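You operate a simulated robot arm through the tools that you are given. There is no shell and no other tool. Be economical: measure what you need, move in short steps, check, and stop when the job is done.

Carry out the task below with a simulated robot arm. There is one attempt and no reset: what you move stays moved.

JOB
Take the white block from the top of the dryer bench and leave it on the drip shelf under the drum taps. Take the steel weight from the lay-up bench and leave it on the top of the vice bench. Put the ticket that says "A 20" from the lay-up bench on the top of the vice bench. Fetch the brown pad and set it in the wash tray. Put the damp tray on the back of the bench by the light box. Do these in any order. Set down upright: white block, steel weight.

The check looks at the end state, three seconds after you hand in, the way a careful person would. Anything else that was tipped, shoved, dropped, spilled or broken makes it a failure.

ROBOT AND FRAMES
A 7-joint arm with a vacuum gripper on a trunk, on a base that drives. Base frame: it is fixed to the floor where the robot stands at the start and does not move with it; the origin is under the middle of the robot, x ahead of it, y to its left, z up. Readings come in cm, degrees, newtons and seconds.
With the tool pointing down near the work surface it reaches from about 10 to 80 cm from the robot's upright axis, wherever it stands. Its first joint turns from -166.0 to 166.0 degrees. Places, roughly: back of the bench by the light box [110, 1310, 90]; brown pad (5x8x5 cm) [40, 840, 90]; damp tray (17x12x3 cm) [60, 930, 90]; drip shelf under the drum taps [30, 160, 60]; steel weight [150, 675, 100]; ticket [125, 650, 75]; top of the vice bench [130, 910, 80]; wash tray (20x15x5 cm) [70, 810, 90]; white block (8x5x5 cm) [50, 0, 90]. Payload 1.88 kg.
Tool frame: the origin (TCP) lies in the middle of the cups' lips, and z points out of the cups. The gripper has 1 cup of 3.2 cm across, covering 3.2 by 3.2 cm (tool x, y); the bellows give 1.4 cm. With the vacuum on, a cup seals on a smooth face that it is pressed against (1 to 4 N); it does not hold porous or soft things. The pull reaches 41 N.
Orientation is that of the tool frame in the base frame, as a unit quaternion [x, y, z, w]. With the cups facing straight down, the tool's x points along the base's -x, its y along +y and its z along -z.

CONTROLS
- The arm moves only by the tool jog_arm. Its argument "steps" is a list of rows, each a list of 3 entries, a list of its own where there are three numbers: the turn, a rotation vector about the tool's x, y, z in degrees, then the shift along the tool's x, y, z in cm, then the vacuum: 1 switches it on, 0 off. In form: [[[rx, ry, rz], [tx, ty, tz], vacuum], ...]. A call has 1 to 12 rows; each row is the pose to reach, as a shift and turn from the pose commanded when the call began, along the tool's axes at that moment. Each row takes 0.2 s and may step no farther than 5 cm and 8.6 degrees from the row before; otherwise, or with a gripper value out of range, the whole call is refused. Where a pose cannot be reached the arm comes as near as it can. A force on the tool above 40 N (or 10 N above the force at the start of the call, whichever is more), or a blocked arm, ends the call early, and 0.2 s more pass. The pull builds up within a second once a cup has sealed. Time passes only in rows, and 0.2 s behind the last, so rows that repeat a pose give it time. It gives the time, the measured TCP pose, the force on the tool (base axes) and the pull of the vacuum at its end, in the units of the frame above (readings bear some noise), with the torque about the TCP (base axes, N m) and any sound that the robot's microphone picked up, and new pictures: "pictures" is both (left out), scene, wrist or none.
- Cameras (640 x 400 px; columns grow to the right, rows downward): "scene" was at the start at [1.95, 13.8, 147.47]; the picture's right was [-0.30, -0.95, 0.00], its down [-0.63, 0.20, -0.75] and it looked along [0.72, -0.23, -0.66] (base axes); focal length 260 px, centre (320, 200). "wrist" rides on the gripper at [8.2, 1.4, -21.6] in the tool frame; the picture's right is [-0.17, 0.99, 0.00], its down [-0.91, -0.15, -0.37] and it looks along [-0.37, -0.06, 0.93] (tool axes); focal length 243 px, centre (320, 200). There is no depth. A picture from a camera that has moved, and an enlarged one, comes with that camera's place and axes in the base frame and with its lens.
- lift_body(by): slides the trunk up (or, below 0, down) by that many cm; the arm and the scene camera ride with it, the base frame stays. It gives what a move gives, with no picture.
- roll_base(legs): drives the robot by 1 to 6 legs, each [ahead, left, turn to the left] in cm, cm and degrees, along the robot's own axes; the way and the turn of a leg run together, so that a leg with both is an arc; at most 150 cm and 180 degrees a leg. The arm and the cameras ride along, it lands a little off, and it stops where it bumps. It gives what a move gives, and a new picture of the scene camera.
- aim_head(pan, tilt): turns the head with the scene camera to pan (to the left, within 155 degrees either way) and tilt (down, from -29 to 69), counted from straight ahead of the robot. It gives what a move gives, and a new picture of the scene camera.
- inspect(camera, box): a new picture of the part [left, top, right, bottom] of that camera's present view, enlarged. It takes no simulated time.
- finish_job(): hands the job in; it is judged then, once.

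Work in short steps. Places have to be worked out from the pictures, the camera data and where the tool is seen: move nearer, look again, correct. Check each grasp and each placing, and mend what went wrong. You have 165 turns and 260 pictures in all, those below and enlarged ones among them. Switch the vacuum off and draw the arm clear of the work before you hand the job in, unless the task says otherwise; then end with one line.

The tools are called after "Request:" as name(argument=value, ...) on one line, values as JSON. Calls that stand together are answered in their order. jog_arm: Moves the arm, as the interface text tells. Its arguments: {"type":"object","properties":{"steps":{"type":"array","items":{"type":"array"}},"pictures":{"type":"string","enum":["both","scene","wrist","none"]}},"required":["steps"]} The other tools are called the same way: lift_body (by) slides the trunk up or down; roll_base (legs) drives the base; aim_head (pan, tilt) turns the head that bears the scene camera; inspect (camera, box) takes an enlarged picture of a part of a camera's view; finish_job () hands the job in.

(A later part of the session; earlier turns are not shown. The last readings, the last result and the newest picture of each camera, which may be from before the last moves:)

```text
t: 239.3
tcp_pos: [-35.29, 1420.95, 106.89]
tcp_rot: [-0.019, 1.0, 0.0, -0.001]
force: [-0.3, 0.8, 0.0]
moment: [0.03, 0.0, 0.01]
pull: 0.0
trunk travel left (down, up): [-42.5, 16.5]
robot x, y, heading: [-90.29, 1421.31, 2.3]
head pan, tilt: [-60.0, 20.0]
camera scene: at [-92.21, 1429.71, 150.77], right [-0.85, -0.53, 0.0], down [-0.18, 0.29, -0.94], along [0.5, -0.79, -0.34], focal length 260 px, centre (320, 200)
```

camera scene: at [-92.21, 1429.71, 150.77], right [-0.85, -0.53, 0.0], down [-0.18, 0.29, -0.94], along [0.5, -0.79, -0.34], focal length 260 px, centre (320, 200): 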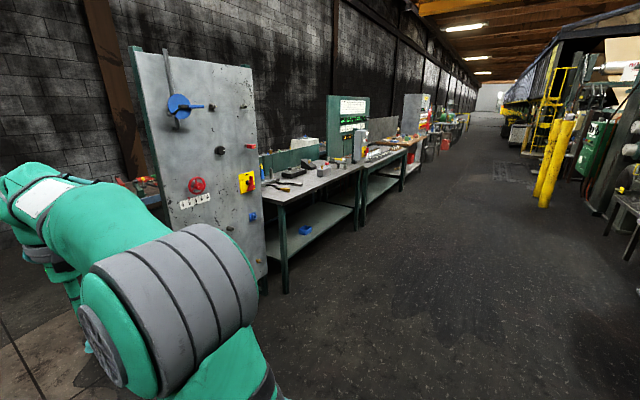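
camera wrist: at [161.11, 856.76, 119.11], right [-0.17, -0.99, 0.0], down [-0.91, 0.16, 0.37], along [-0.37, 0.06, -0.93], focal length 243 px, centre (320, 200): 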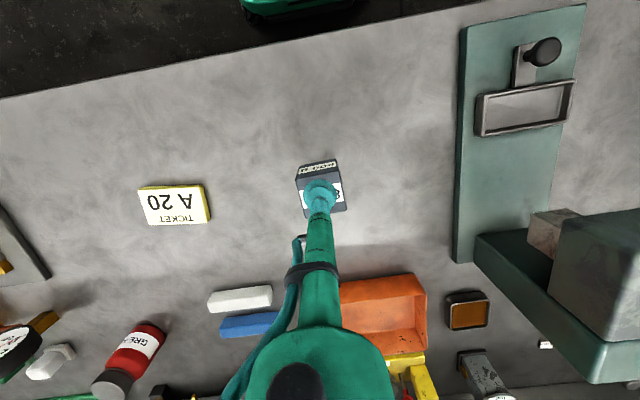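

The aisle is clear along x≈−90. I square up and drive south to y≈935.

Request:
roll_base(legs=[[0, 0, -2.2], [0, -125, 0], [0, -125, 0], [0, -120, 0], [0, -110, 0]])

Request:
aim_head(pan=-25, tilt=28)

```text
t: 262.7
tcp_pos: [-35.6, 941.93, 106.84]
tcp_rot: [-0.003, 1.0, -0.001, -0.001]
force: [-0.5, 0.8, 0.1]
moment: [-0.03, -0.05, -0.01]
pull: 0.0
trunk travel left (down, up): [-42.5, 16.5]
robot x, y, heading: [-90.7, 944.66, 0.4]
head pan, tilt: [-60.0, 20.0]
camera scene: at [-92.32, 952.48, 150.77], right [-0.86, -0.51, 0.0], down [-0.17, 0.3, -0.94], along [0.47, -0.81, -0.34], focal length 260 px, centre (320, 200)
```

scene: 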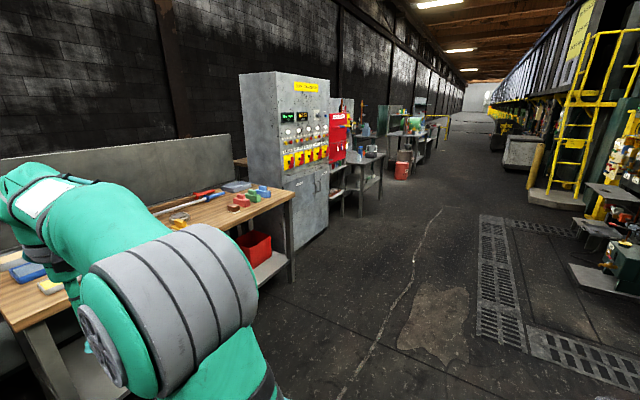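

```text
t: 263.7
tcp_pos: [-35.54, 941.75, 106.81]
tcp_rot: [-0.003, 1.0, -0.001, -0.002]
force: [0.1, 0.9, -0.3]
moment: [0.02, 0.0, -0.05]
pull: 0.1
trunk travel left (down, up): [-42.5, 16.5]
robot x, y, heading: [-91.18, 944.37, 0.5]
head pan, tilt: [-25.0, 28.0]
camera scene: at [-88.74, 956.7, 149.49], right [-0.42, -0.91, 0.0], down [-0.43, 0.2, -0.88], along [0.8, -0.37, -0.47], focal length 260 px, centre (320, 200)
```

scene: 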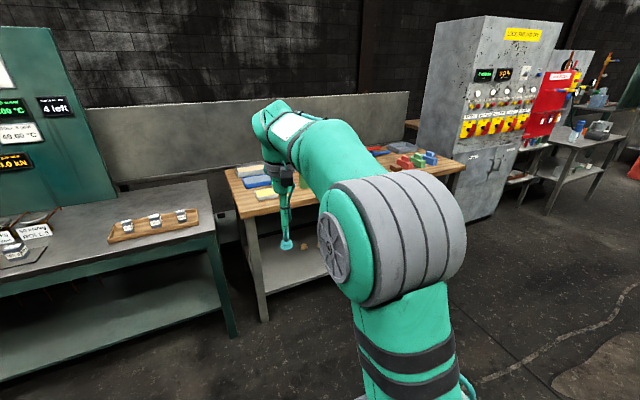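

The arm blocks part of the wooden bench. I slide south to about y=850 and look straight at it.

Request:
roll_base(legs=[[0, -110, 0]])

Request:
aim_head(pan=15, tilt=32)

```text
t: 269.2
tcp_pos: [-34.41, 834.35, 106.71]
tcp_rot: [-0.008, 1.0, 0.001, -0.002]
force: [-0.1, 0.4, -0.4]
moment: [0.01, 0.04, 0.0]
pull: 0.1
trunk travel left (down, up): [-42.5, 16.5]
robot x, y, heading: [-89.61, 836.27, 0.8]
head pan, tilt: [-25.0, 28.0]
camera scene: at [-87.69, 848.69, 149.48], right [-0.41, -0.91, 0.0], down [-0.43, 0.19, -0.88], along [0.81, -0.36, -0.47], focal length 260 px, centre (320, 200)
```

scene: 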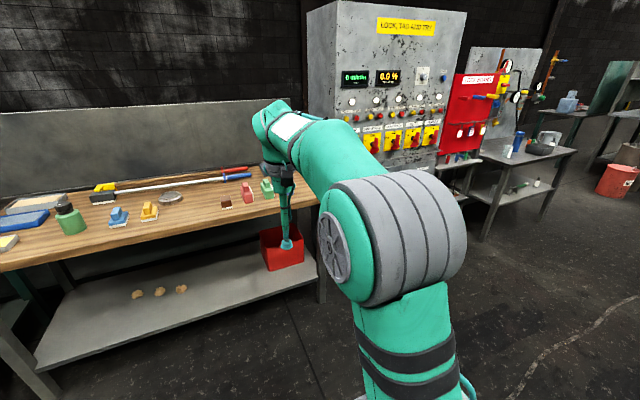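

```text
t: 270.3
tcp_pos: [-34.51, 834.44, 106.74]
tcp_rot: [-0.008, 1.0, 0.001, -0.002]
force: [-0.4, 0.1, 0.7]
moment: [-0.03, 0.01, -0.01]
pull: 0.2
trunk travel left (down, up): [-42.5, 16.5]
robot x, y, heading: [-89.49, 836.39, 1.0]
head pan, tilt: [15.0, 32.0]
camera scene: at [-87.4, 854.86, 148.85], right [0.27, -0.96, 0.0], down [-0.51, -0.14, -0.85], along [0.82, 0.23, -0.53], focal length 260 px, centre (320, 200)
```

scene: 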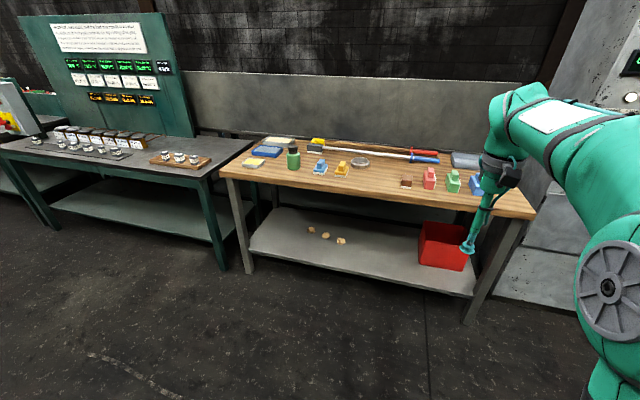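

Request:
inspect(camera="scene", box=[215, 125, 375, 205])

Request:
inspect(camera="scene", box=[380, 130, 540, 220])

Request:
inspect(camera="scene", box=[0, 90, 220, 190])

```text
4.00 times, centred on (295, 165) of scene
camera zoom: at [-87.4, 854.86, 148.85], right [0.27, -0.96, 0.0], down [-0.51, -0.14, -0.85], along [0.82, 0.23, -0.53], focal length 1042 px, centre (420, 340)
```

zoom: 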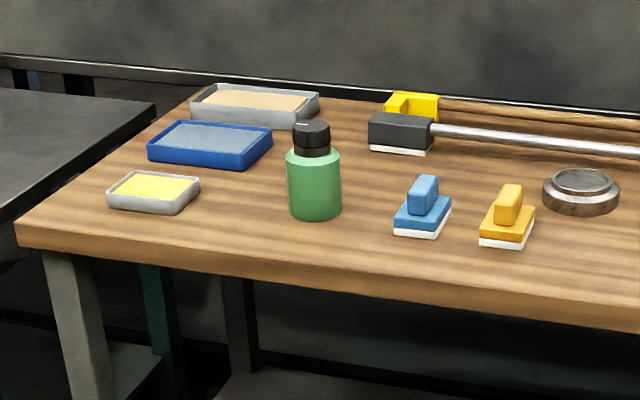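

```text
4.00 times, centred on (460, 175) of scene
camera zoom: at [-87.4, 854.86, 148.85], right [0.27, -0.96, 0.0], down [-0.51, -0.14, -0.85], along [0.82, 0.23, -0.53], focal length 1042 px, centre (-240, 300)
```

zoom: 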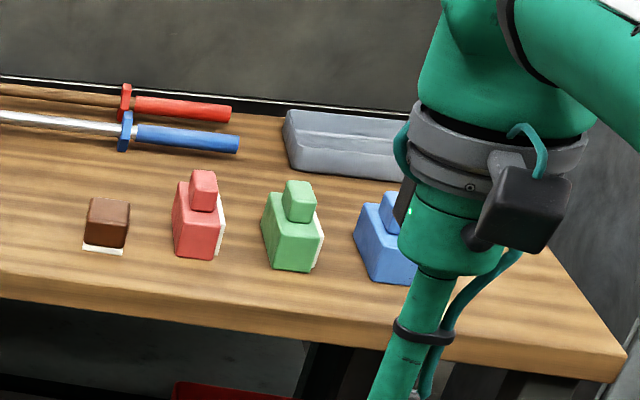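

```text
2.91 times, centred on (110, 140) of scene
camera zoom: at [-87.4, 854.86, 148.85], right [0.27, -0.96, 0.0], down [-0.51, -0.14, -0.85], along [0.82, 0.23, -0.53], focal length 758 px, centre (931, 374)
```

zoom: 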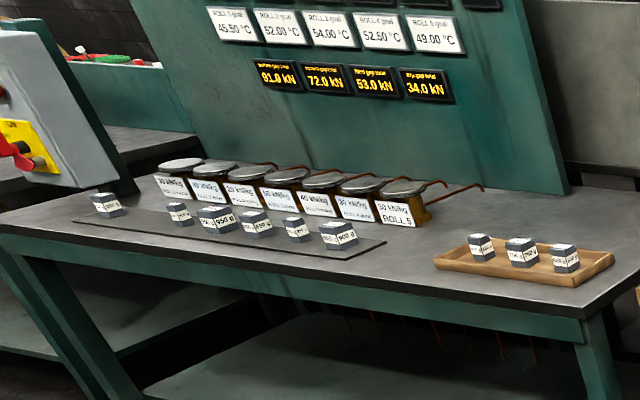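

The pad is the brown block at front ≈[50, 825]; the wash tray is the grey empty tray ≈[72, 811]; the damp tray is one of three trays at y≈930. I approach those trays and look down with the wrist camera.

Request:
jog_arm(steps=[[[0, 0, 0], [0, 0, -4], 0], [[0, 0, 0], [0, 0, -8], 0], [[0, 0, 0], [0, 0, -8], 0]], pictures="none")

Request:
roll_base(legs=[[0, 90, -1], [70, 0, 0]])

Request:
jog_arm(steps=[[[0, 0, 0], [0, 0, 0], 0]], pictures="wrist")

```text
t: 271.1
tcp_pos: [-34.65, 834.65, 114.98]
tcp_rot: [-0.009, 1.0, -0.001, -0.001]
force: [-0.4, -0.1, -0.2]
moment: [-0.01, -0.02, 0.02]
pull: 0.1
trunk travel left (down, up): [-42.5, 16.5]
robot x, y, heading: [-89.52, 836.02, 1.0]
head pan, tilt: [15.0, 32.0]
```

```text
t: 279.2
tcp_pos: [35.58, 922.42, 114.9]
tcp_rot: [-0.003, 1.0, -0.001, -0.002]
force: [1.0, -0.5, 0.4]
moment: [0.0, -0.01, 0.04]
pull: 0.0
trunk travel left (down, up): [-42.5, 16.5]
robot x, y, heading: [-19.59, 924.37, 0.2]
head pan, tilt: [15.0, 32.0]
camera scene: at [-16.96, 943.21, 148.85], right [0.26, -0.96, 0.0], down [-0.51, -0.14, -0.85], along [0.82, 0.22, -0.53], focal length 260 px, centre (320, 200)
```

scene: 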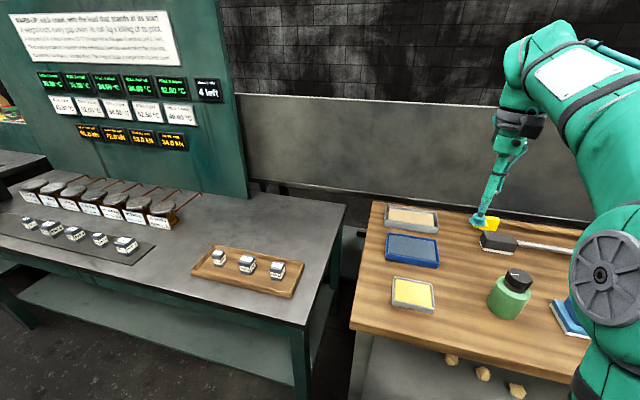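

```text
t: 279.6
tcp_pos: [35.56, 922.34, 114.91]
tcp_rot: [-0.003, 1.0, 0.001, -0.001]
force: [0.3, -0.6, -0.2]
moment: [-0.01, 0.0, 0.02]
pull: 0.1
trunk travel left (down, up): [-42.5, 16.5]
robot x, y, heading: [-19.49, 924.51, 0.2]
head pan, tilt: [15.0, 32.0]
camera wrist: at [27.41, 923.77, 136.5], right [0.16, 0.99, 0.0], down [0.92, -0.15, 0.37], along [0.37, -0.06, -0.93], focal length 243 px, centre (320, 200)
```

wrist: 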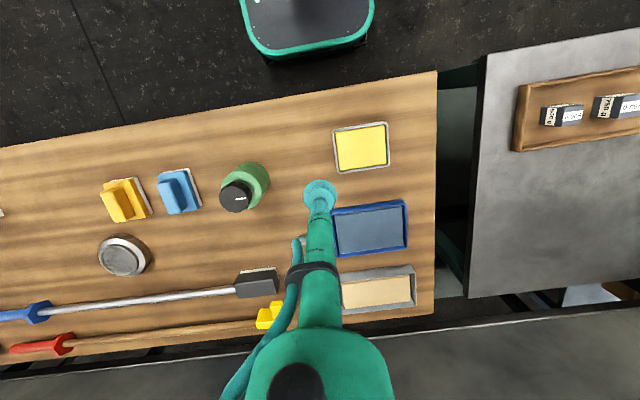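

Request:
inspect(camera="wrist", box=[310, 110, 470, 330])

Request:
inspect(camera="scene", box=[360, 190, 520, 320])

```text
1.82 times, centred on (390, 220) of wrist
camera zoom: at [27.41, 923.77, 136.5], right [0.16, 0.99, 0.0], down [0.92, -0.15, 0.37], along [0.37, -0.06, -0.93], focal length 441 px, centre (193, 164)
```

zoom: 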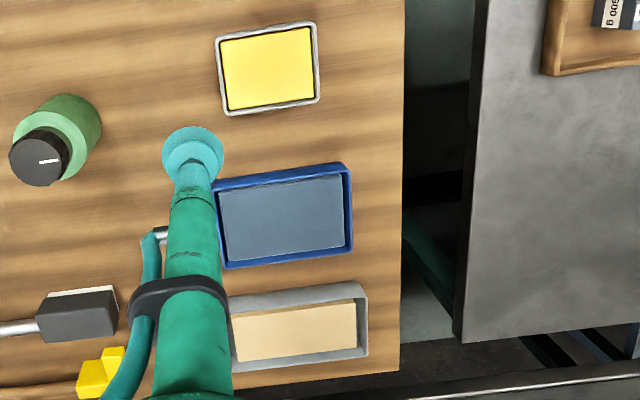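

```text
3.08 times, centred on (440, 255) of scene
camera zoom: at [-16.95, 943.21, 148.85], right [0.26, -0.96, 0.0], down [-0.51, -0.14, -0.85], along [0.82, 0.22, -0.53], focal length 802 px, centre (-49, 31)
```

zoom: 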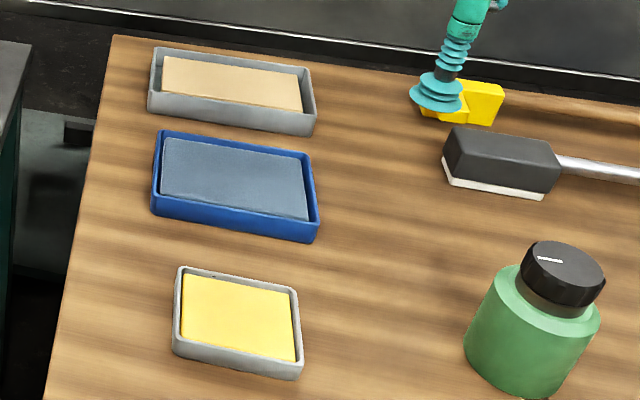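

Measured: the blue-rimmed tray is 17×12 cm, centred ≈[56.2, 930.4], so it is the damp tray. I move 5 cm closer and bring the cup above its slab.

Request:
roll_base(legs=[[5, 2, 0]])

Request:
jog_arm(steps=[[[0, 0, 0], [-4, 1.5, 2], 0], [[0, 0, 0], [-8, 3, 4], 0], [[0, 0, 0], [-12, 5, 7], 0], [[0, 0, 0], [-15.5, 6, 10], 0], [[0, 0, 0], [-15.5, 6, 14.5], 0], [[0, 0, 0], [-15.5, 6, 18], 0], [[0, 0, 0], [-15.5, 6, 21], 0], [[0, 0, 0], [-15.5, 6, 21], 0]])

```text
t: 280.6
tcp_pos: [40.76, 924.33, 114.84]
tcp_rot: [-0.003, 1.0, 0.0, -0.002]
force: [-1.1, 0.6, -0.1]
moment: [0.05, -0.02, -0.01]
pull: 0.1
trunk travel left (down, up): [-42.5, 16.5]
robot x, y, heading: [-14.06, 926.53, 0.1]
head pan, tilt: [15.0, 32.0]
camera scene: at [-11.9, 945.17, 148.85], right [0.26, -0.96, 0.0], down [-0.51, -0.14, -0.85], along [0.82, 0.22, -0.53], focal length 260 px, centre (320, 200)
```

scene: 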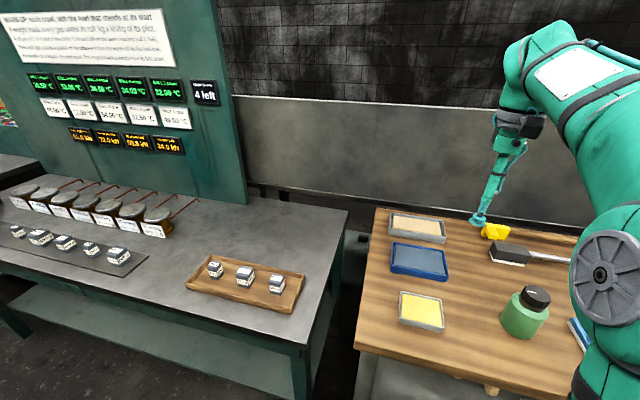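

```text
refused: row 3 steps farther than a row can; nothing moved
```

Request:
jog_arm(steps=[[[0, 0, 0], [-4, 1.5, 2], 0], [[0, 0, 0], [-8, 3, 4], 0], [[0, 0, 0], [-12, 4.5, 6], 0], [[0, 0, 0], [-15.4, 6, 9], 0], [[0, 0, 0], [-15.4, 6, 13.5], 0], [[0, 0, 0], [-15.4, 6, 18], 0], [[0, 0, 0], [-15.4, 6, 22], 0], [[0, 0, 0], [-15.4, 6, 22], 0]])

Request:
inspect(camera="wrist", box=[240, 130, 400, 230])

```text
t: 282.4
tcp_pos: [56.02, 930.64, 92.85]
tcp_rot: [-0.002, 1.0, 0.0, -0.002]
force: [-0.9, 0.0, -1.1]
moment: [0.03, 0.0, 0.03]
pull: 0.1
trunk travel left (down, up): [-42.5, 16.5]
robot x, y, heading: [-14.58, 926.91, 0.3]
head pan, tilt: [15.0, 32.0]
camera scene: at [-11.89, 945.19, 148.85], right [0.26, -0.96, 0.0], down [-0.51, -0.14, -0.85], along [0.82, 0.22, -0.53], focal length 260 px, centre (320, 200)
camera wrist: at [47.82, 931.98, 114.46], right [0.16, 0.99, 0.0], down [0.92, -0.15, 0.37], along [0.37, -0.06, -0.93], focal length 243 px, centre (320, 200)
```

scene: 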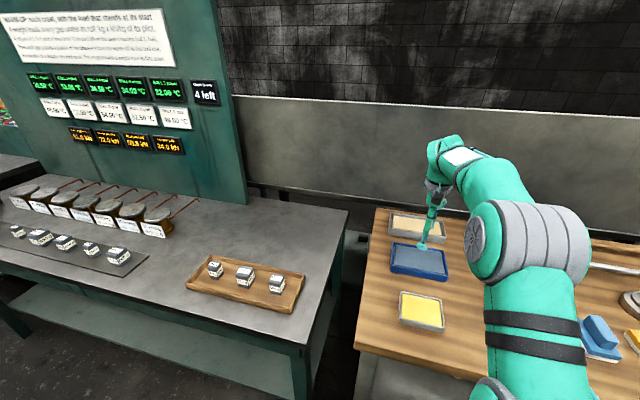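
wrist: 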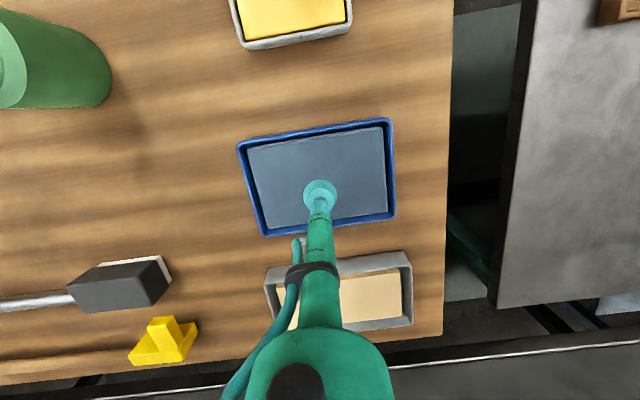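

```text
4.00 times, centred on (320, 180) of wrist
camera zoom: at [47.82, 931.98, 114.46], right [0.16, 0.99, 0.0], down [0.92, -0.15, 0.37], along [0.37, -0.06, -0.93], focal length 970 px, centre (320, 280)
```

zoom: 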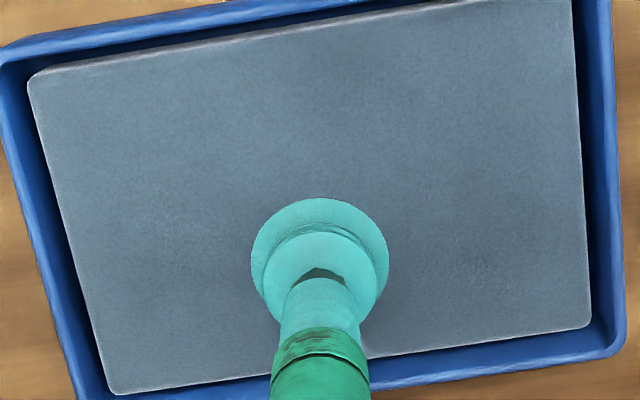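

The cup is centred on the tray. I press lightly on the slab with vacuum to test whether it seals.

Request:
jog_arm(steps=[[[0, 0, 0], [0, 0, 2.5], 1], [[0, 0, 0], [0, 0, 4], 1], [[0, 0, 0], [0, 0, 4.8], 1], [[0, 0, 0], [0, 0, 5.3], 1], [[0, 0, 0], [0, 0, 5.7], 1], [[0, 0, 0], [0, 0, 5.7], 1], [[0, 0, 0], [0, 0, 5.7], 1], [[0, 0, 0], [0, 0, 5.7], 1]], pictures="none")

```text
t: 284.2
tcp_pos: [55.68, 930.55, 87.46]
tcp_rot: [-0.002, 1.0, 0.0, 0.0]
force: [-5.9, -0.1, 20.7]
moment: [0.0, -0.04, -0.38]
pull: 40.2
trunk travel left (down, up): [-42.5, 16.5]
robot x, y, heading: [-14.41, 926.33, 0.5]
head pan, tilt: [15.0, 32.0]
```

It sealed (pull 40 N). I lift slowly a few cm and look whether the whole tray comes along.

Request:
jog_arm(steps=[[[0, 0, 0], [0, 0, -0.6], 1], [[0, 0, 0], [0, 0, -1.5], 1], [[0, 0, 0], [0, 0, -3], 1], [[0, 0, 0], [0, 0, -5], 1], [[0, 0, 0], [0, 0, -5], 1]])

```text
t: 285.4
tcp_pos: [56.05, 930.73, 92.06]
tcp_rot: [-0.003, 1.0, 0.001, -0.002]
force: [-0.7, 0.2, -7.8]
moment: [-0.01, 0.04, 0.01]
pull: 40.9
trunk travel left (down, up): [-42.5, 16.5]
robot x, y, heading: [-14.26, 926.91, 0.2]
head pan, tilt: [15.0, 32.0]
camera scene: at [-11.88, 945.18, 148.85], right [0.26, -0.96, 0.0], down [-0.51, -0.14, -0.85], along [0.82, 0.22, -0.53], focal length 260 px, centre (320, 200)
camera wrist: at [47.89, 932.01, 113.67], right [0.16, 0.99, 0.0], down [0.92, -0.15, 0.37], along [0.37, -0.06, -0.93], focal length 243 px, centre (320, 200)
```

scene: 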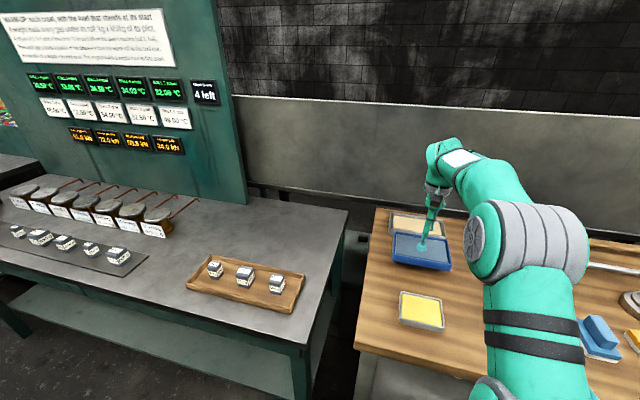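
wrist: 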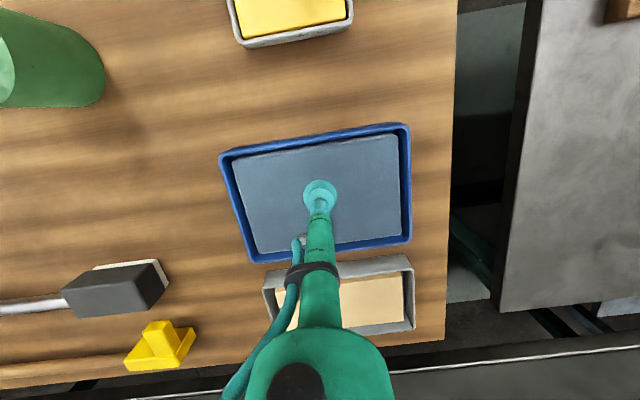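

The whole tray lifts as one (≈0.8 kg). I raise and draw it in, then back out.

Request:
jog_arm(steps=[[[0, 0, 0], [0, 0, -4], 1], [[0, 0, 0], [0, 0, -8], 1], [[0, 0, 0], [0, 0, -12], 1], [[0, 0, 0], [0, 0, -16], 1], [[0, 0, 0], [3, 0, -19], 1], [[0, 0, 0], [7, 0, -20], 1], [[0, 0, 0], [11, 0, -20], 1], [[0, 0, 0], [15, 0, -20], 1], [[0, 0, 0], [18, 0, -20], 1], [[0, 0, 0], [18, 0, -20], 1]], pictures="none")

Request:
roll_base(legs=[[-72, 0, 0], [0, 120, 0], [0, 120, 0], [0, 120, 0], [0, 125, 0]])

```text
t: 287.6
tcp_pos: [37.98, 930.23, 112.07]
tcp_rot: [-0.003, 1.0, 0.001, -0.001]
force: [-0.2, 0.6, -8.4]
moment: [0.04, 0.04, -0.01]
pull: 40.4
trunk travel left (down, up): [-42.5, 16.5]
robot x, y, heading: [-14.15, 926.06, 0.4]
head pan, tilt: [15.0, 32.0]
```

```text
t: 314.4
tcp_pos: [-63.77, 1414.22, 112.04]
tcp_rot: [-0.037, 0.999, -0.001, -0.002]
force: [0.1, -0.3, -7.8]
moment: [-0.01, 0.07, -0.02]
pull: 40.7
trunk travel left (down, up): [-42.5, 16.5]
robot x, y, heading: [-115.52, 1407.45, 4.2]
head pan, tilt: [15.0, 32.0]
camera scene: at [-114.47, 1425.93, 148.85], right [0.33, -0.94, 0.0], down [-0.5, -0.17, -0.85], along [0.8, 0.28, -0.53], focal length 260 px, centre (320, 200)
```

scene: 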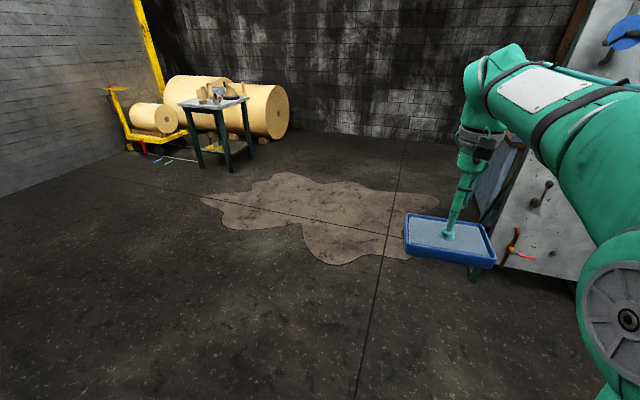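

I straighten, shift to y≈1432, drive +x past the end of the bench, turn to face −y, and look.

Request:
roll_base(legs=[[0, 27, -4.2], [120, 0, 0], [112, 0, 0], [0, 0, -90]])

Request:
aim_head(pan=0, tilt=40)

```text
t: 331.1
tcp_pos: [119.29, 1385.79, 112.11]
tcp_rot: [0.698, 0.716, 0.001, -0.001]
force: [0.5, 0.6, -8.4]
moment: [0.05, 0.0, 0.02]
pull: 41.0
trunk travel left (down, up): [-42.5, 16.5]
robot x, y, heading: [114.86, 1438.09, -88.5]
head pan, tilt: [15.0, 32.0]
camera scene: at [133.16, 1435.83, 148.85], right [-0.96, -0.28, 0.0], down [-0.15, 0.51, -0.85], along [0.24, -0.81, -0.53], focal length 260 px, centre (320, 200)
```

scene: 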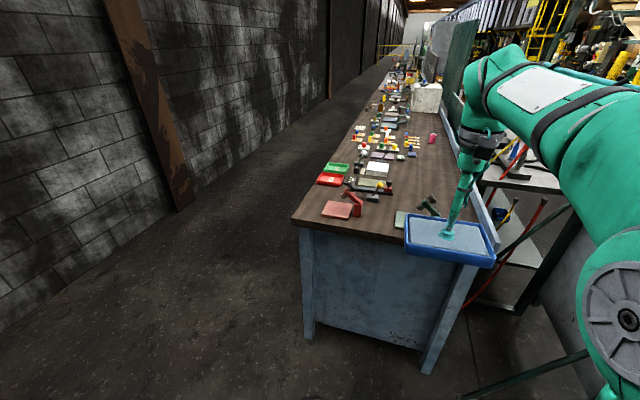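

```text
t: 331.9
tcp_pos: [119.32, 1385.82, 112.01]
tcp_rot: [0.698, 0.716, 0.002, -0.003]
force: [1.2, -0.3, -8.9]
moment: [0.06, -0.01, -0.02]
pull: 40.5
trunk travel left (down, up): [-42.5, 16.5]
robot x, y, heading: [114.59, 1438.17, -88.8]
head pan, tilt: [0.0, 40.0]
camera scene: at [130.85, 1435.92, 147.63], right [-1.0, -0.03, 0.0], down [-0.02, 0.64, -0.77], along [0.02, -0.77, -0.64], focal length 260 px, centre (320, 200)
```

scene: 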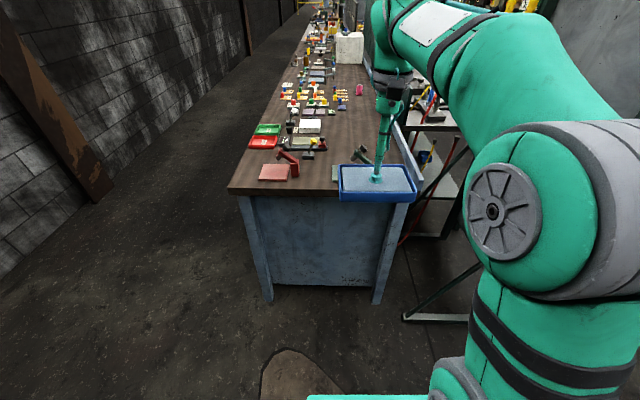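

Request:
jog_arm(steps=[[[0, 0, 0], [0, 0, -4], 1], [[0, 0, 0], [4, 0, -6], 1], [[0, 0, 0], [4, 0, -6], 1]], pictures="wrist")

Request:
inspect(camera="scene", box=[230, 70, 430, 195])

```text
t: 332.7
tcp_pos: [119.22, 1390.01, 118.3]
tcp_rot: [0.698, 0.716, 0.001, -0.001]
force: [-0.3, -0.1, -7.5]
moment: [0.01, 0.01, 0.03]
pull: 40.4
trunk travel left (down, up): [-42.5, 16.5]
robot x, y, heading: [114.15, 1438.05, -88.4]
head pan, tilt: [0.0, 40.0]
camera wrist: at [120.28, 1398.07, 139.91], right [0.99, -0.14, 0.0], down [-0.13, -0.92, 0.37], along [-0.05, -0.37, -0.93], focal length 243 px, centre (320, 200)
```

wrist: 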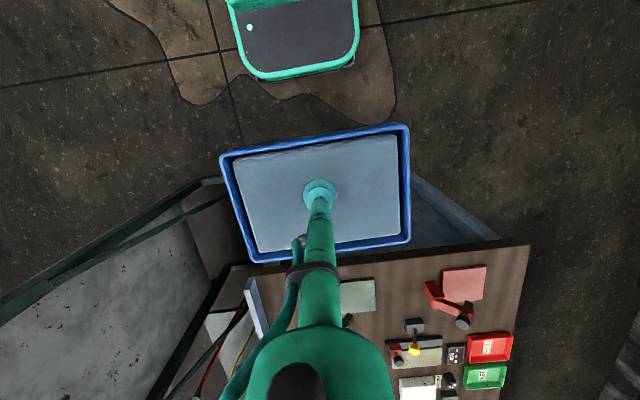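

```text
3.20 times, centred on (330, 132) of scene
camera zoom: at [130.84, 1435.97, 147.63], right [-1.0, -0.03, 0.0], down [-0.02, 0.64, -0.77], along [0.02, -0.77, -0.64], focal length 834 px, centre (288, 416)
```

zoom: 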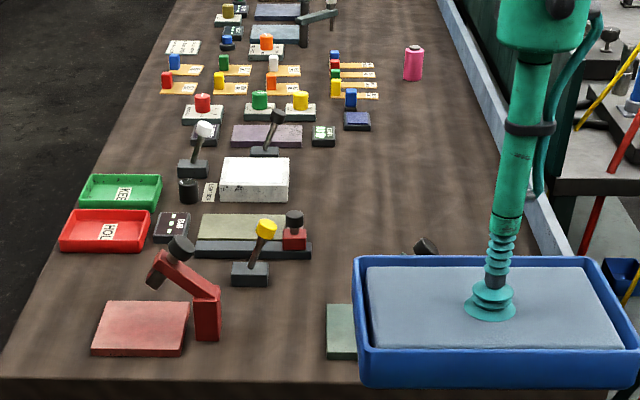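

The slot between light box (x>134) and back curb (x≈98) around y≈1300–1325 is free; the little green microscope sits at y≥1333. I approach with the tray high (z≈118).

Request:
roll_base(legs=[[42, -5.5, -1.5]])

Request:
jog_arm(steps=[[[0, 0, 0], [0, 0, 0], 1]], pictures="wrist")

```text
t: 335.4
tcp_pos: [112.8, 1346.75, 118.27]
tcp_rot: [0.708, 0.706, 0.002, -0.002]
force: [0.1, 0.8, -9.0]
moment: [0.04, 0.02, 0.02]
pull: 40.9
trunk travel left (down, up): [-42.5, 16.5]
robot x, y, heading: [109.89, 1394.88, -90.6]
head pan, tilt: [0.0, 40.0]
camera scene: at [125.91, 1392.52, 147.63], right [-1.0, 0.0, 0.0], down [0.0, 0.64, -0.77], along [0.0, -0.77, -0.64], focal length 260 px, centre (320, 200)
```

scene: 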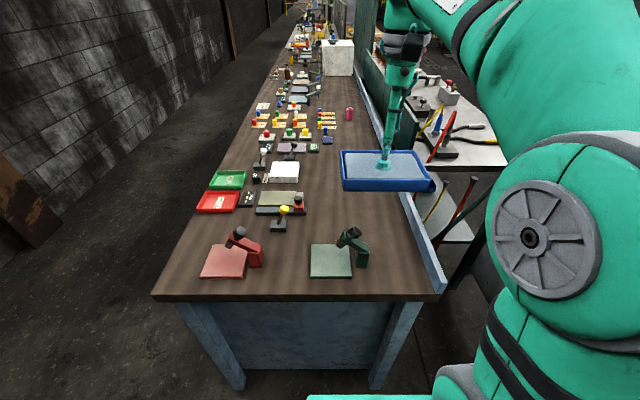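

```text
t: 335.8
tcp_pos: [112.8, 1346.86, 118.23]
tcp_rot: [0.708, 0.706, 0.003, -0.003]
force: [-0.5, 0.3, -9.0]
moment: [0.08, 0.02, 0.01]
pull: 40.6
trunk travel left (down, up): [-42.5, 16.5]
robot x, y, heading: [109.77, 1395.1, -89.9]
head pan, tilt: [0.0, 40.0]
camera wrist: at [114.23, 1354.91, 139.81], right [0.99, -0.17, 0.0], down [-0.16, -0.92, 0.37], along [-0.06, -0.36, -0.93], focal length 243 px, centre (320, 200)
```

wrist: 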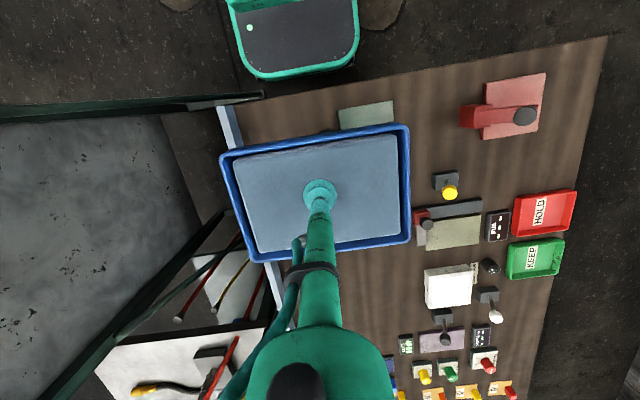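

Geometry confirmed (microscope top ≈98, y≈1335–1350). I creep 4 cm nearer and extend the tray over to y≈1316 at height.

Request:
roll_base(legs=[[4, 0, 0]])

Request:
jog_arm(steps=[[[0, 0, 0], [-4.5, 0, 0], 1], [[0, 0, 0], [-9, 0, 0], 1], [[0, 0, 0], [-13.5, 0, 0], 1], [[0, 0, 0], [-18, 0, 0], 1], [[0, 0, 0], [-22, 0, 1], 1], [[0, 0, 0], [-26, 0, 2], 1], [[0, 0, 0], [-27, 0, 3], 1], [[0, 0, 0], [-27, 0, 3], 1]])

```text
t: 336.6
tcp_pos: [112.51, 1345.42, 117.95]
tcp_rot: [0.712, 0.702, 0.004, -0.006]
force: [0.4, -1.1, -8.4]
moment: [0.06, 0.01, -0.01]
pull: 40.6
trunk travel left (down, up): [-42.5, 16.5]
robot x, y, heading: [110.02, 1394.04, -90.9]
head pan, tilt: [0.0, 40.0]
stopped in leg 1: the robot was blocked; the commanded pose is now the measured one
camera scene: at [126.14, 1391.0, 147.63], right [-1.0, 0.01, 0.0], down [0.01, 0.64, -0.77], along [-0.01, -0.77, -0.64], focal length 260 px, centre (320, 200)
```

scene: 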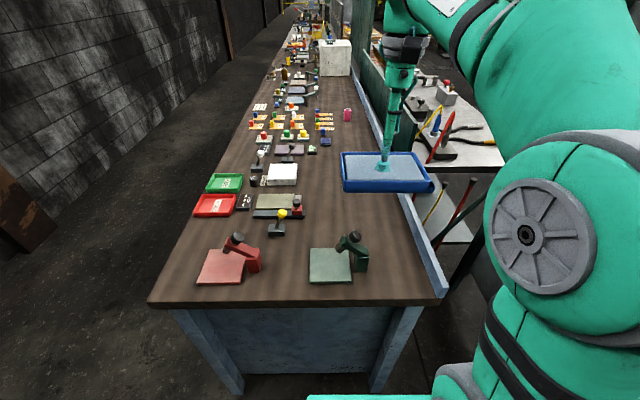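

```text
t: 338.4
tcp_pos: [112.3, 1323.24, 111.73]
tcp_rot: [0.712, 0.702, 0.004, -0.005]
force: [-0.2, -1.3, -9.2]
moment: [0.12, 0.01, 0.0]
pull: 40.9
out of reach, approached as far as the arm can: row 4, 5, 6, 7, 8
trunk travel left (down, up): [-42.5, 16.5]
robot x, y, heading: [109.85, 1393.9, -90.7]
head pan, tilt: [0.0, 40.0]
camera scene: at [126.14, 1390.92, 147.63], right [-1.0, 0.01, 0.0], down [0.01, 0.64, -0.77], along [-0.01, -0.77, -0.64], focal length 260 px, centre (320, 200)
camera wrist: at [113.8, 1331.2, 133.36], right [0.98, -0.18, 0.0], down [-0.17, -0.92, 0.36], along [-0.07, -0.36, -0.93], focal length 243 px, centre (320, 200)
```

scene: 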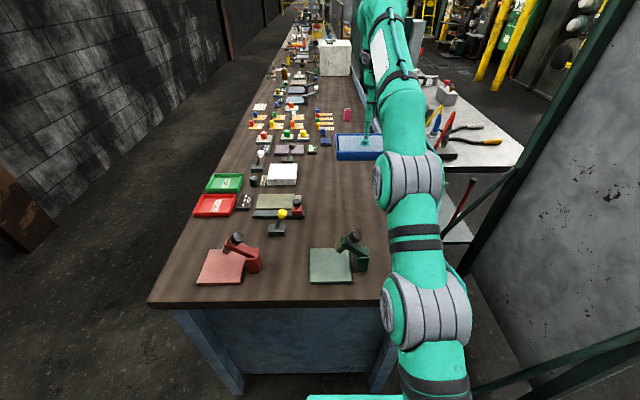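
wrist: 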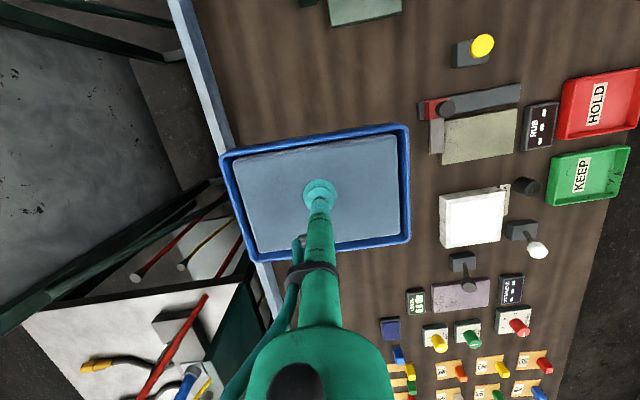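

The base touched the bench end and stopped; the arm is at its reach limit at this height, but lower it reaches farther. I lower 10 cm straight and look.

Request:
jog_arm(steps=[[[0, 0, 0], [0, 0, 3], 1], [[0, 0, 0], [0, 0, 6], 1], [[0, 0, 0], [0, 0, 9], 1], [[0, 0, 0], [0, 0, 9], 1]])

```text
t: 339.4
tcp_pos: [112.24, 1323.56, 103.12]
tcp_rot: [0.712, 0.702, 0.004, -0.005]
force: [-0.5, 0.5, -8.5]
moment: [0.04, -0.01, 0.03]
pull: 41.0
trunk travel left (down, up): [-42.5, 16.5]
robot x, y, heading: [109.83, 1393.81, -90.9]
head pan, tilt: [0.0, 40.0]
camera scene: at [126.13, 1391.01, 147.63], right [-1.0, 0.01, 0.0], down [0.01, 0.64, -0.77], along [-0.01, -0.77, -0.64], focal length 260 px, centre (320, 200)
camera wrist: at [113.82, 1331.55, 124.67], right [0.98, -0.18, 0.0], down [-0.17, -0.92, 0.37], along [-0.07, -0.36, -0.93], focal length 243 px, centre (320, 200)
```

scene: 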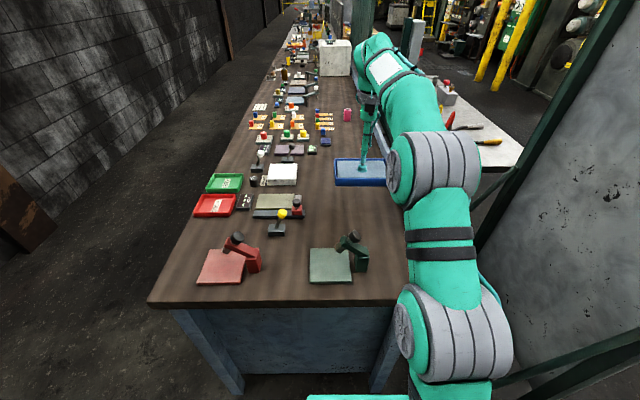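
wrist: 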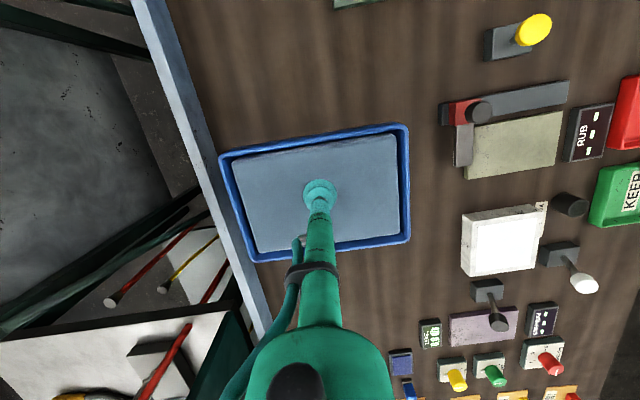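

Reach is fine now. I ease forward to y≈1316 and down to z≈93.

Request:
jog_arm(steps=[[[0, 0, 0], [-2.5, 0.5, 2.5], 1], [[0, 0, 0], [-5, 1.2, 5], 1], [[0, 0, 0], [-7, 1.5, 7.5], 1], [[0, 0, 0], [-7, 1.5, 9.5], 1], [[0, 0, 0], [-7, 1.5, 9.5], 1]])

```text
t: 340.6
tcp_pos: [113.74, 1316.67, 93.34]
tcp_rot: [0.711, 0.703, 0.003, -0.004]
force: [-0.4, -0.8, -9.0]
moment: [0.04, -0.03, -0.02]
pull: 41.2
trunk travel left (down, up): [-42.5, 16.5]
robot x, y, heading: [110.05, 1393.81, -90.6]
head pan, tilt: [0.0, 40.0]
camera scene: at [126.14, 1390.99, 147.63], right [-1.0, 0.01, 0.0], down [0.01, 0.64, -0.77], along [-0.01, -0.77, -0.64], focal length 260 px, centre (320, 200)
camera wrist: at [115.21, 1324.78, 114.9], right [0.98, -0.18, 0.0], down [-0.17, -0.92, 0.37], along [-0.07, -0.36, -0.93], focal length 243 px, centre (320, 200)
```

scene: 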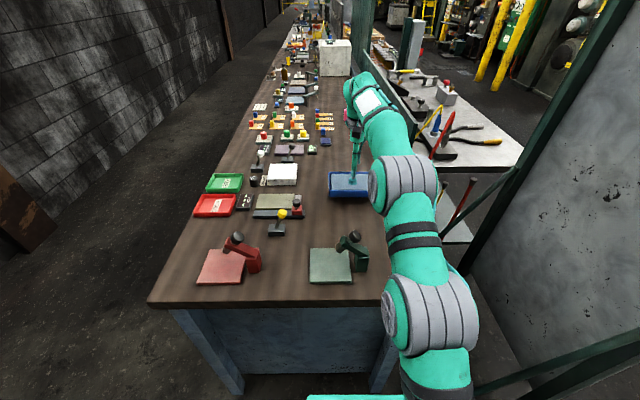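
wrist: 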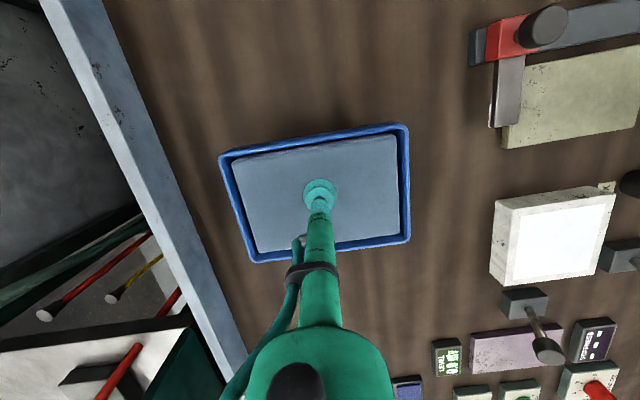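

Clear all round. I nudge slightly toward the back and lower to contact.

Request:
jog_arm(steps=[[[0, 0, 0], [-1, -1.8, 2], 1], [[0, 0, 0], [-1, -1.8, 3.5], 1], [[0, 0, 0], [-1, -1.8, 4.5], 1], [[0, 0, 0], [-1, -1.8, 5.0], 1], [[0, 0, 0], [-1, -1.8, 5.4], 1], [[0, 0, 0], [-1, -1.8, 5.4], 1]], pictures="wrist")

```text
t: 342.0
tcp_pos: [111.85, 1315.67, 88.55]
tcp_rot: [0.711, 0.703, -0.001, -0.001]
force: [0.5, -11.5, 32.7]
moment: [-0.01, -0.05, -0.52]
pull: 40.5
trunk travel left (down, up): [-42.5, 16.5]
robot x, y, heading: [109.97, 1393.92, -91.0]
head pan, tilt: [0.0, 40.0]
camera wrist: at [113.37, 1323.92, 110.15], right [0.98, -0.18, 0.0], down [-0.16, -0.91, 0.37], along [-0.07, -0.37, -0.93], focal length 243 px, centre (320, 200)
```

wrist: 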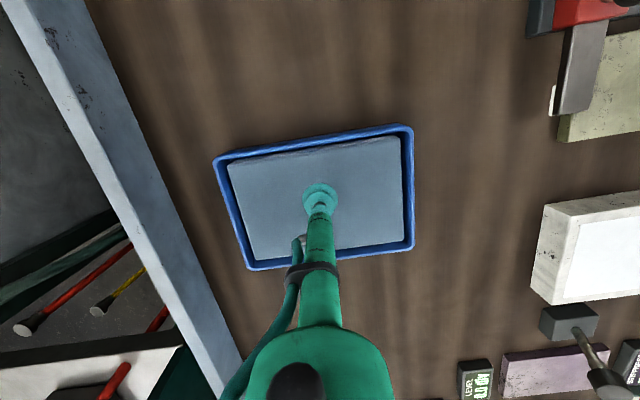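

Contact. Ease, release, rise and retract above the microscope height.

Request:
jog_arm(steps=[[[0, 0, 0], [0, 0, -0.3], 1], [[0, 0, 0], [0, 0, -0.3], 0], [[0, 0, 0], [0, 0, -0.3], 0], [[0, 0, 0], [0, 0, -0.3], 0], [[0, 0, 0], [0, 0, -0.3], 0], [[0, 0, 0], [0, 0, -1], 0], [[0, 0, 0], [0, 0, -3], 0], [[0, 0, 0], [1, 0, -7], 0], [[0, 0, 0], [3, 0, -11], 0], [[0, 0, 0], [5, 0, -15], 0], [[0, 0, 0], [7, 0, -19], 0], [[0, 0, 0], [9, 0, -23], 0]], pictures="none")

Request:
jog_arm(steps=[[[0, 0, 0], [3, 0, -3], 0], [[0, 0, 0], [7.5, 0, -4], 0], [[0, 0, 0], [12, 0, -4], 0], [[0, 0, 0], [16.5, 0, -4], 0], [[0, 0, 0], [19, 0, -4], 0], [[0, 0, 0], [19, 0, -4], 0]])

```text
t: 344.6
tcp_pos: [111.93, 1324.78, 111.43]
tcp_rot: [0.712, 0.702, 0.003, -0.005]
force: [-0.3, 0.3, -0.2]
moment: [0.04, -0.03, 0.0]
pull: 0.0
trunk travel left (down, up): [-42.5, 16.5]
robot x, y, heading: [109.96, 1393.79, -90.8]
head pan, tilt: [0.0, 40.0]
```

```text
t: 346.0
tcp_pos: [112.71, 1343.6, 115.32]
tcp_rot: [0.712, 0.702, 0.003, -0.004]
force: [-0.4, -0.7, 0.2]
moment: [-0.06, 0.04, 0.02]
pull: 0.1
trunk travel left (down, up): [-42.5, 16.5]
robot x, y, heading: [109.66, 1393.88, -90.4]
head pan, tilt: [0.0, 40.0]
camera scene: at [126.14, 1391.1, 147.63], right [-1.0, 0.01, 0.0], down [0.01, 0.64, -0.77], along [-0.01, -0.77, -0.64], focal length 260 px, centre (320, 200)
camera wrist: at [114.23, 1351.64, 137.05], right [0.98, -0.18, 0.0], down [-0.17, -0.92, 0.37], along [-0.07, -0.36, -0.93], focal length 243 px, centre (320, 200)
```

scene: 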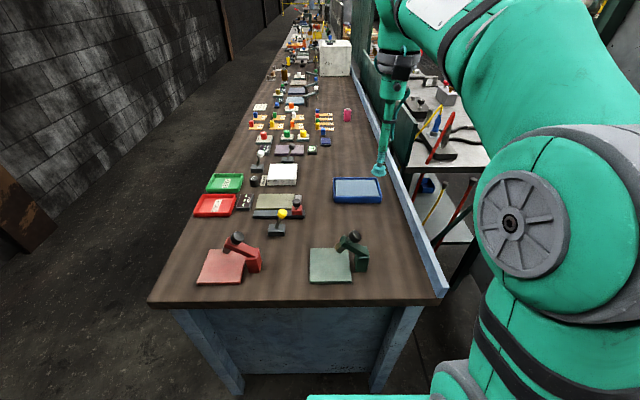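
wrist: 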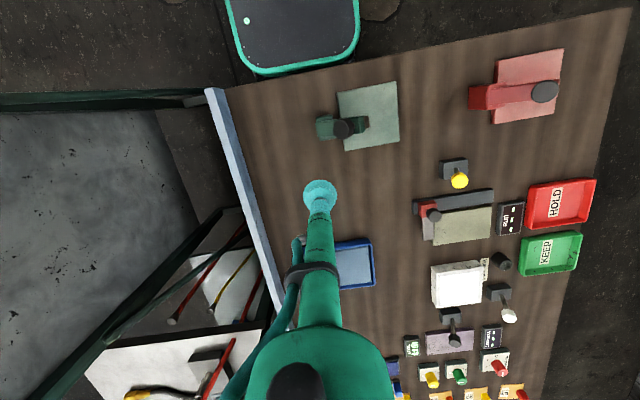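

Damp tray is placed well and nothing else moved. I back out and return round to the front aisle for the pad.

Request:
roll_base(legs=[[-42, 0, 0.5], [0, -100, 0], [0, -103, 0], [0, 0, 90]])

```text
t: 362.1
tcp_pos: [-43.91, 1440.71, 115.39]
tcp_rot: [-0.001, 1.0, 0.0, -0.005]
force: [0.7, 0.5, 0.6]
moment: [0.03, 0.0, -0.02]
pull: 0.1
trunk travel left (down, up): [-42.5, 16.5]
robot x, y, heading: [-94.22, 1437.22, 0.2]
head pan, tilt: [0.0, 40.0]
camera scene: at [-91.68, 1453.48, 147.63], right [0.0, -1.0, 0.0], down [-0.64, 0.0, -0.77], along [0.77, 0.0, -0.64], focal length 260 px, centre (320, 200)
```

scene: 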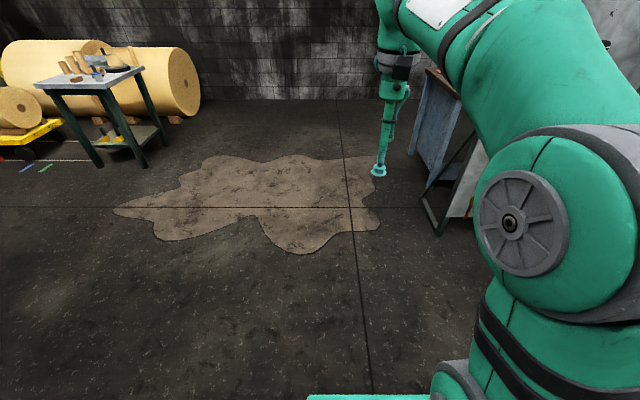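

Request:
roll_base(legs=[[0, -125, 0], [0, -125, 0], [0, -125, 0], [0, -125, 0], [0, -112, 0]])

Request:
aim_head(pan=0, tilt=32)

```text
t: 391.3
tcp_pos: [-40.59, 831.42, 115.37]
tcp_rot: [0.012, 1.0, -0.001, -0.005]
force: [-0.6, 0.1, 0.3]
moment: [-0.01, 0.03, -0.02]
pull: 0.0
trunk travel left (down, up): [-42.5, 16.5]
robot x, y, heading: [-90.75, 828.82, -1.5]
head pan, tilt: [0.0, 40.0]
camera scene: at [-88.01, 845.26, 147.63], right [-0.02, -1.0, 0.0], down [-0.64, 0.02, -0.77], along [0.77, -0.02, -0.64], focal length 260 px, centre (320, 200)
```

scene: 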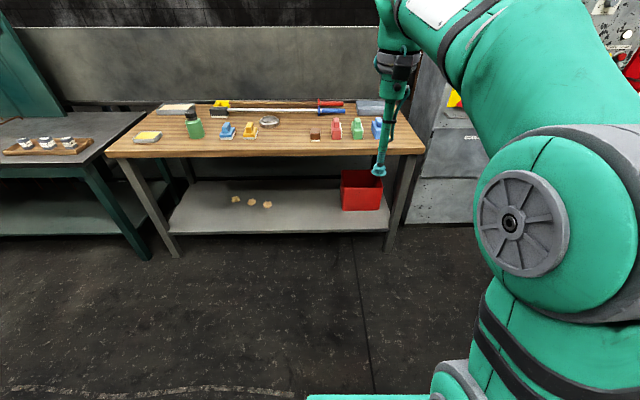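

```text
t: 392.0
tcp_pos: [-40.61, 831.18, 115.48]
tcp_rot: [0.012, 1.0, 0.0, -0.006]
force: [-0.6, -0.2, -0.3]
moment: [0.0, -0.01, -0.02]
pull: 0.0
trunk travel left (down, up): [-42.5, 16.5]
robot x, y, heading: [-90.93, 828.78, -1.5]
head pan, tilt: [0.0, 32.0]
camera scene: at [-87.56, 845.24, 148.85], right [-0.02, -1.0, 0.0], down [-0.53, 0.01, -0.85], along [0.85, -0.02, -0.53], focal length 260 px, centre (320, 200)
```

scene: 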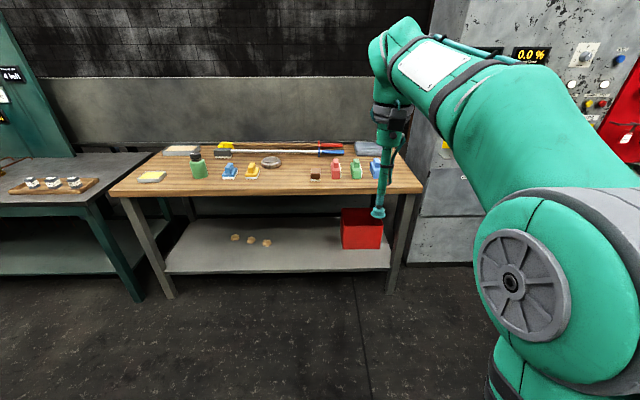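

Request:
inspect(camera="scene", box=[280, 130, 410, 200])

Request:
inspect(camera="scene", box=[300, 160, 348, 190])

```text
4.92 times, centred on (345, 165) of scene
camera zoom: at [-87.56, 845.24, 148.85], right [-0.02, -1.0, 0.0], down [-0.53, 0.01, -0.85], along [0.85, -0.02, -0.53], focal length 1283 px, centre (197, 372)
```

zoom: 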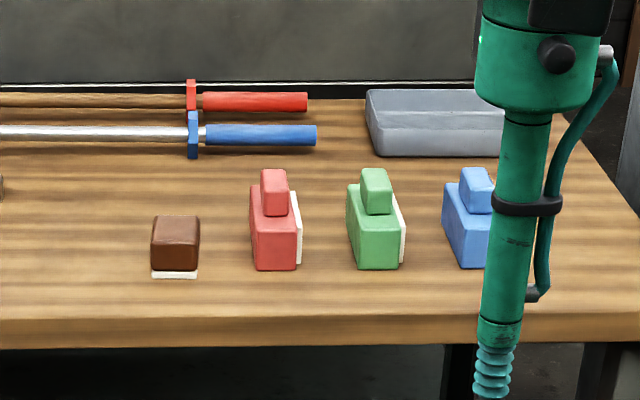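

```text
13.33 times, centred on (324, 175) of scene
camera zoom: at [-87.56, 845.24, 148.85], right [-0.02, -1.0, 0.0], down [-0.53, 0.01, -0.85], along [0.85, -0.02, -0.53], focal length 3474 px, centre (267, 533)
```

zoom: 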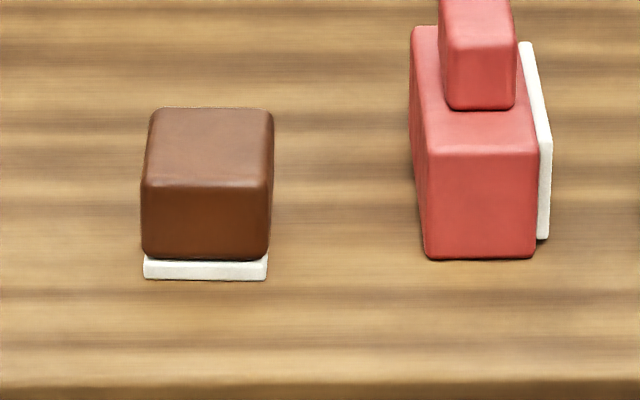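

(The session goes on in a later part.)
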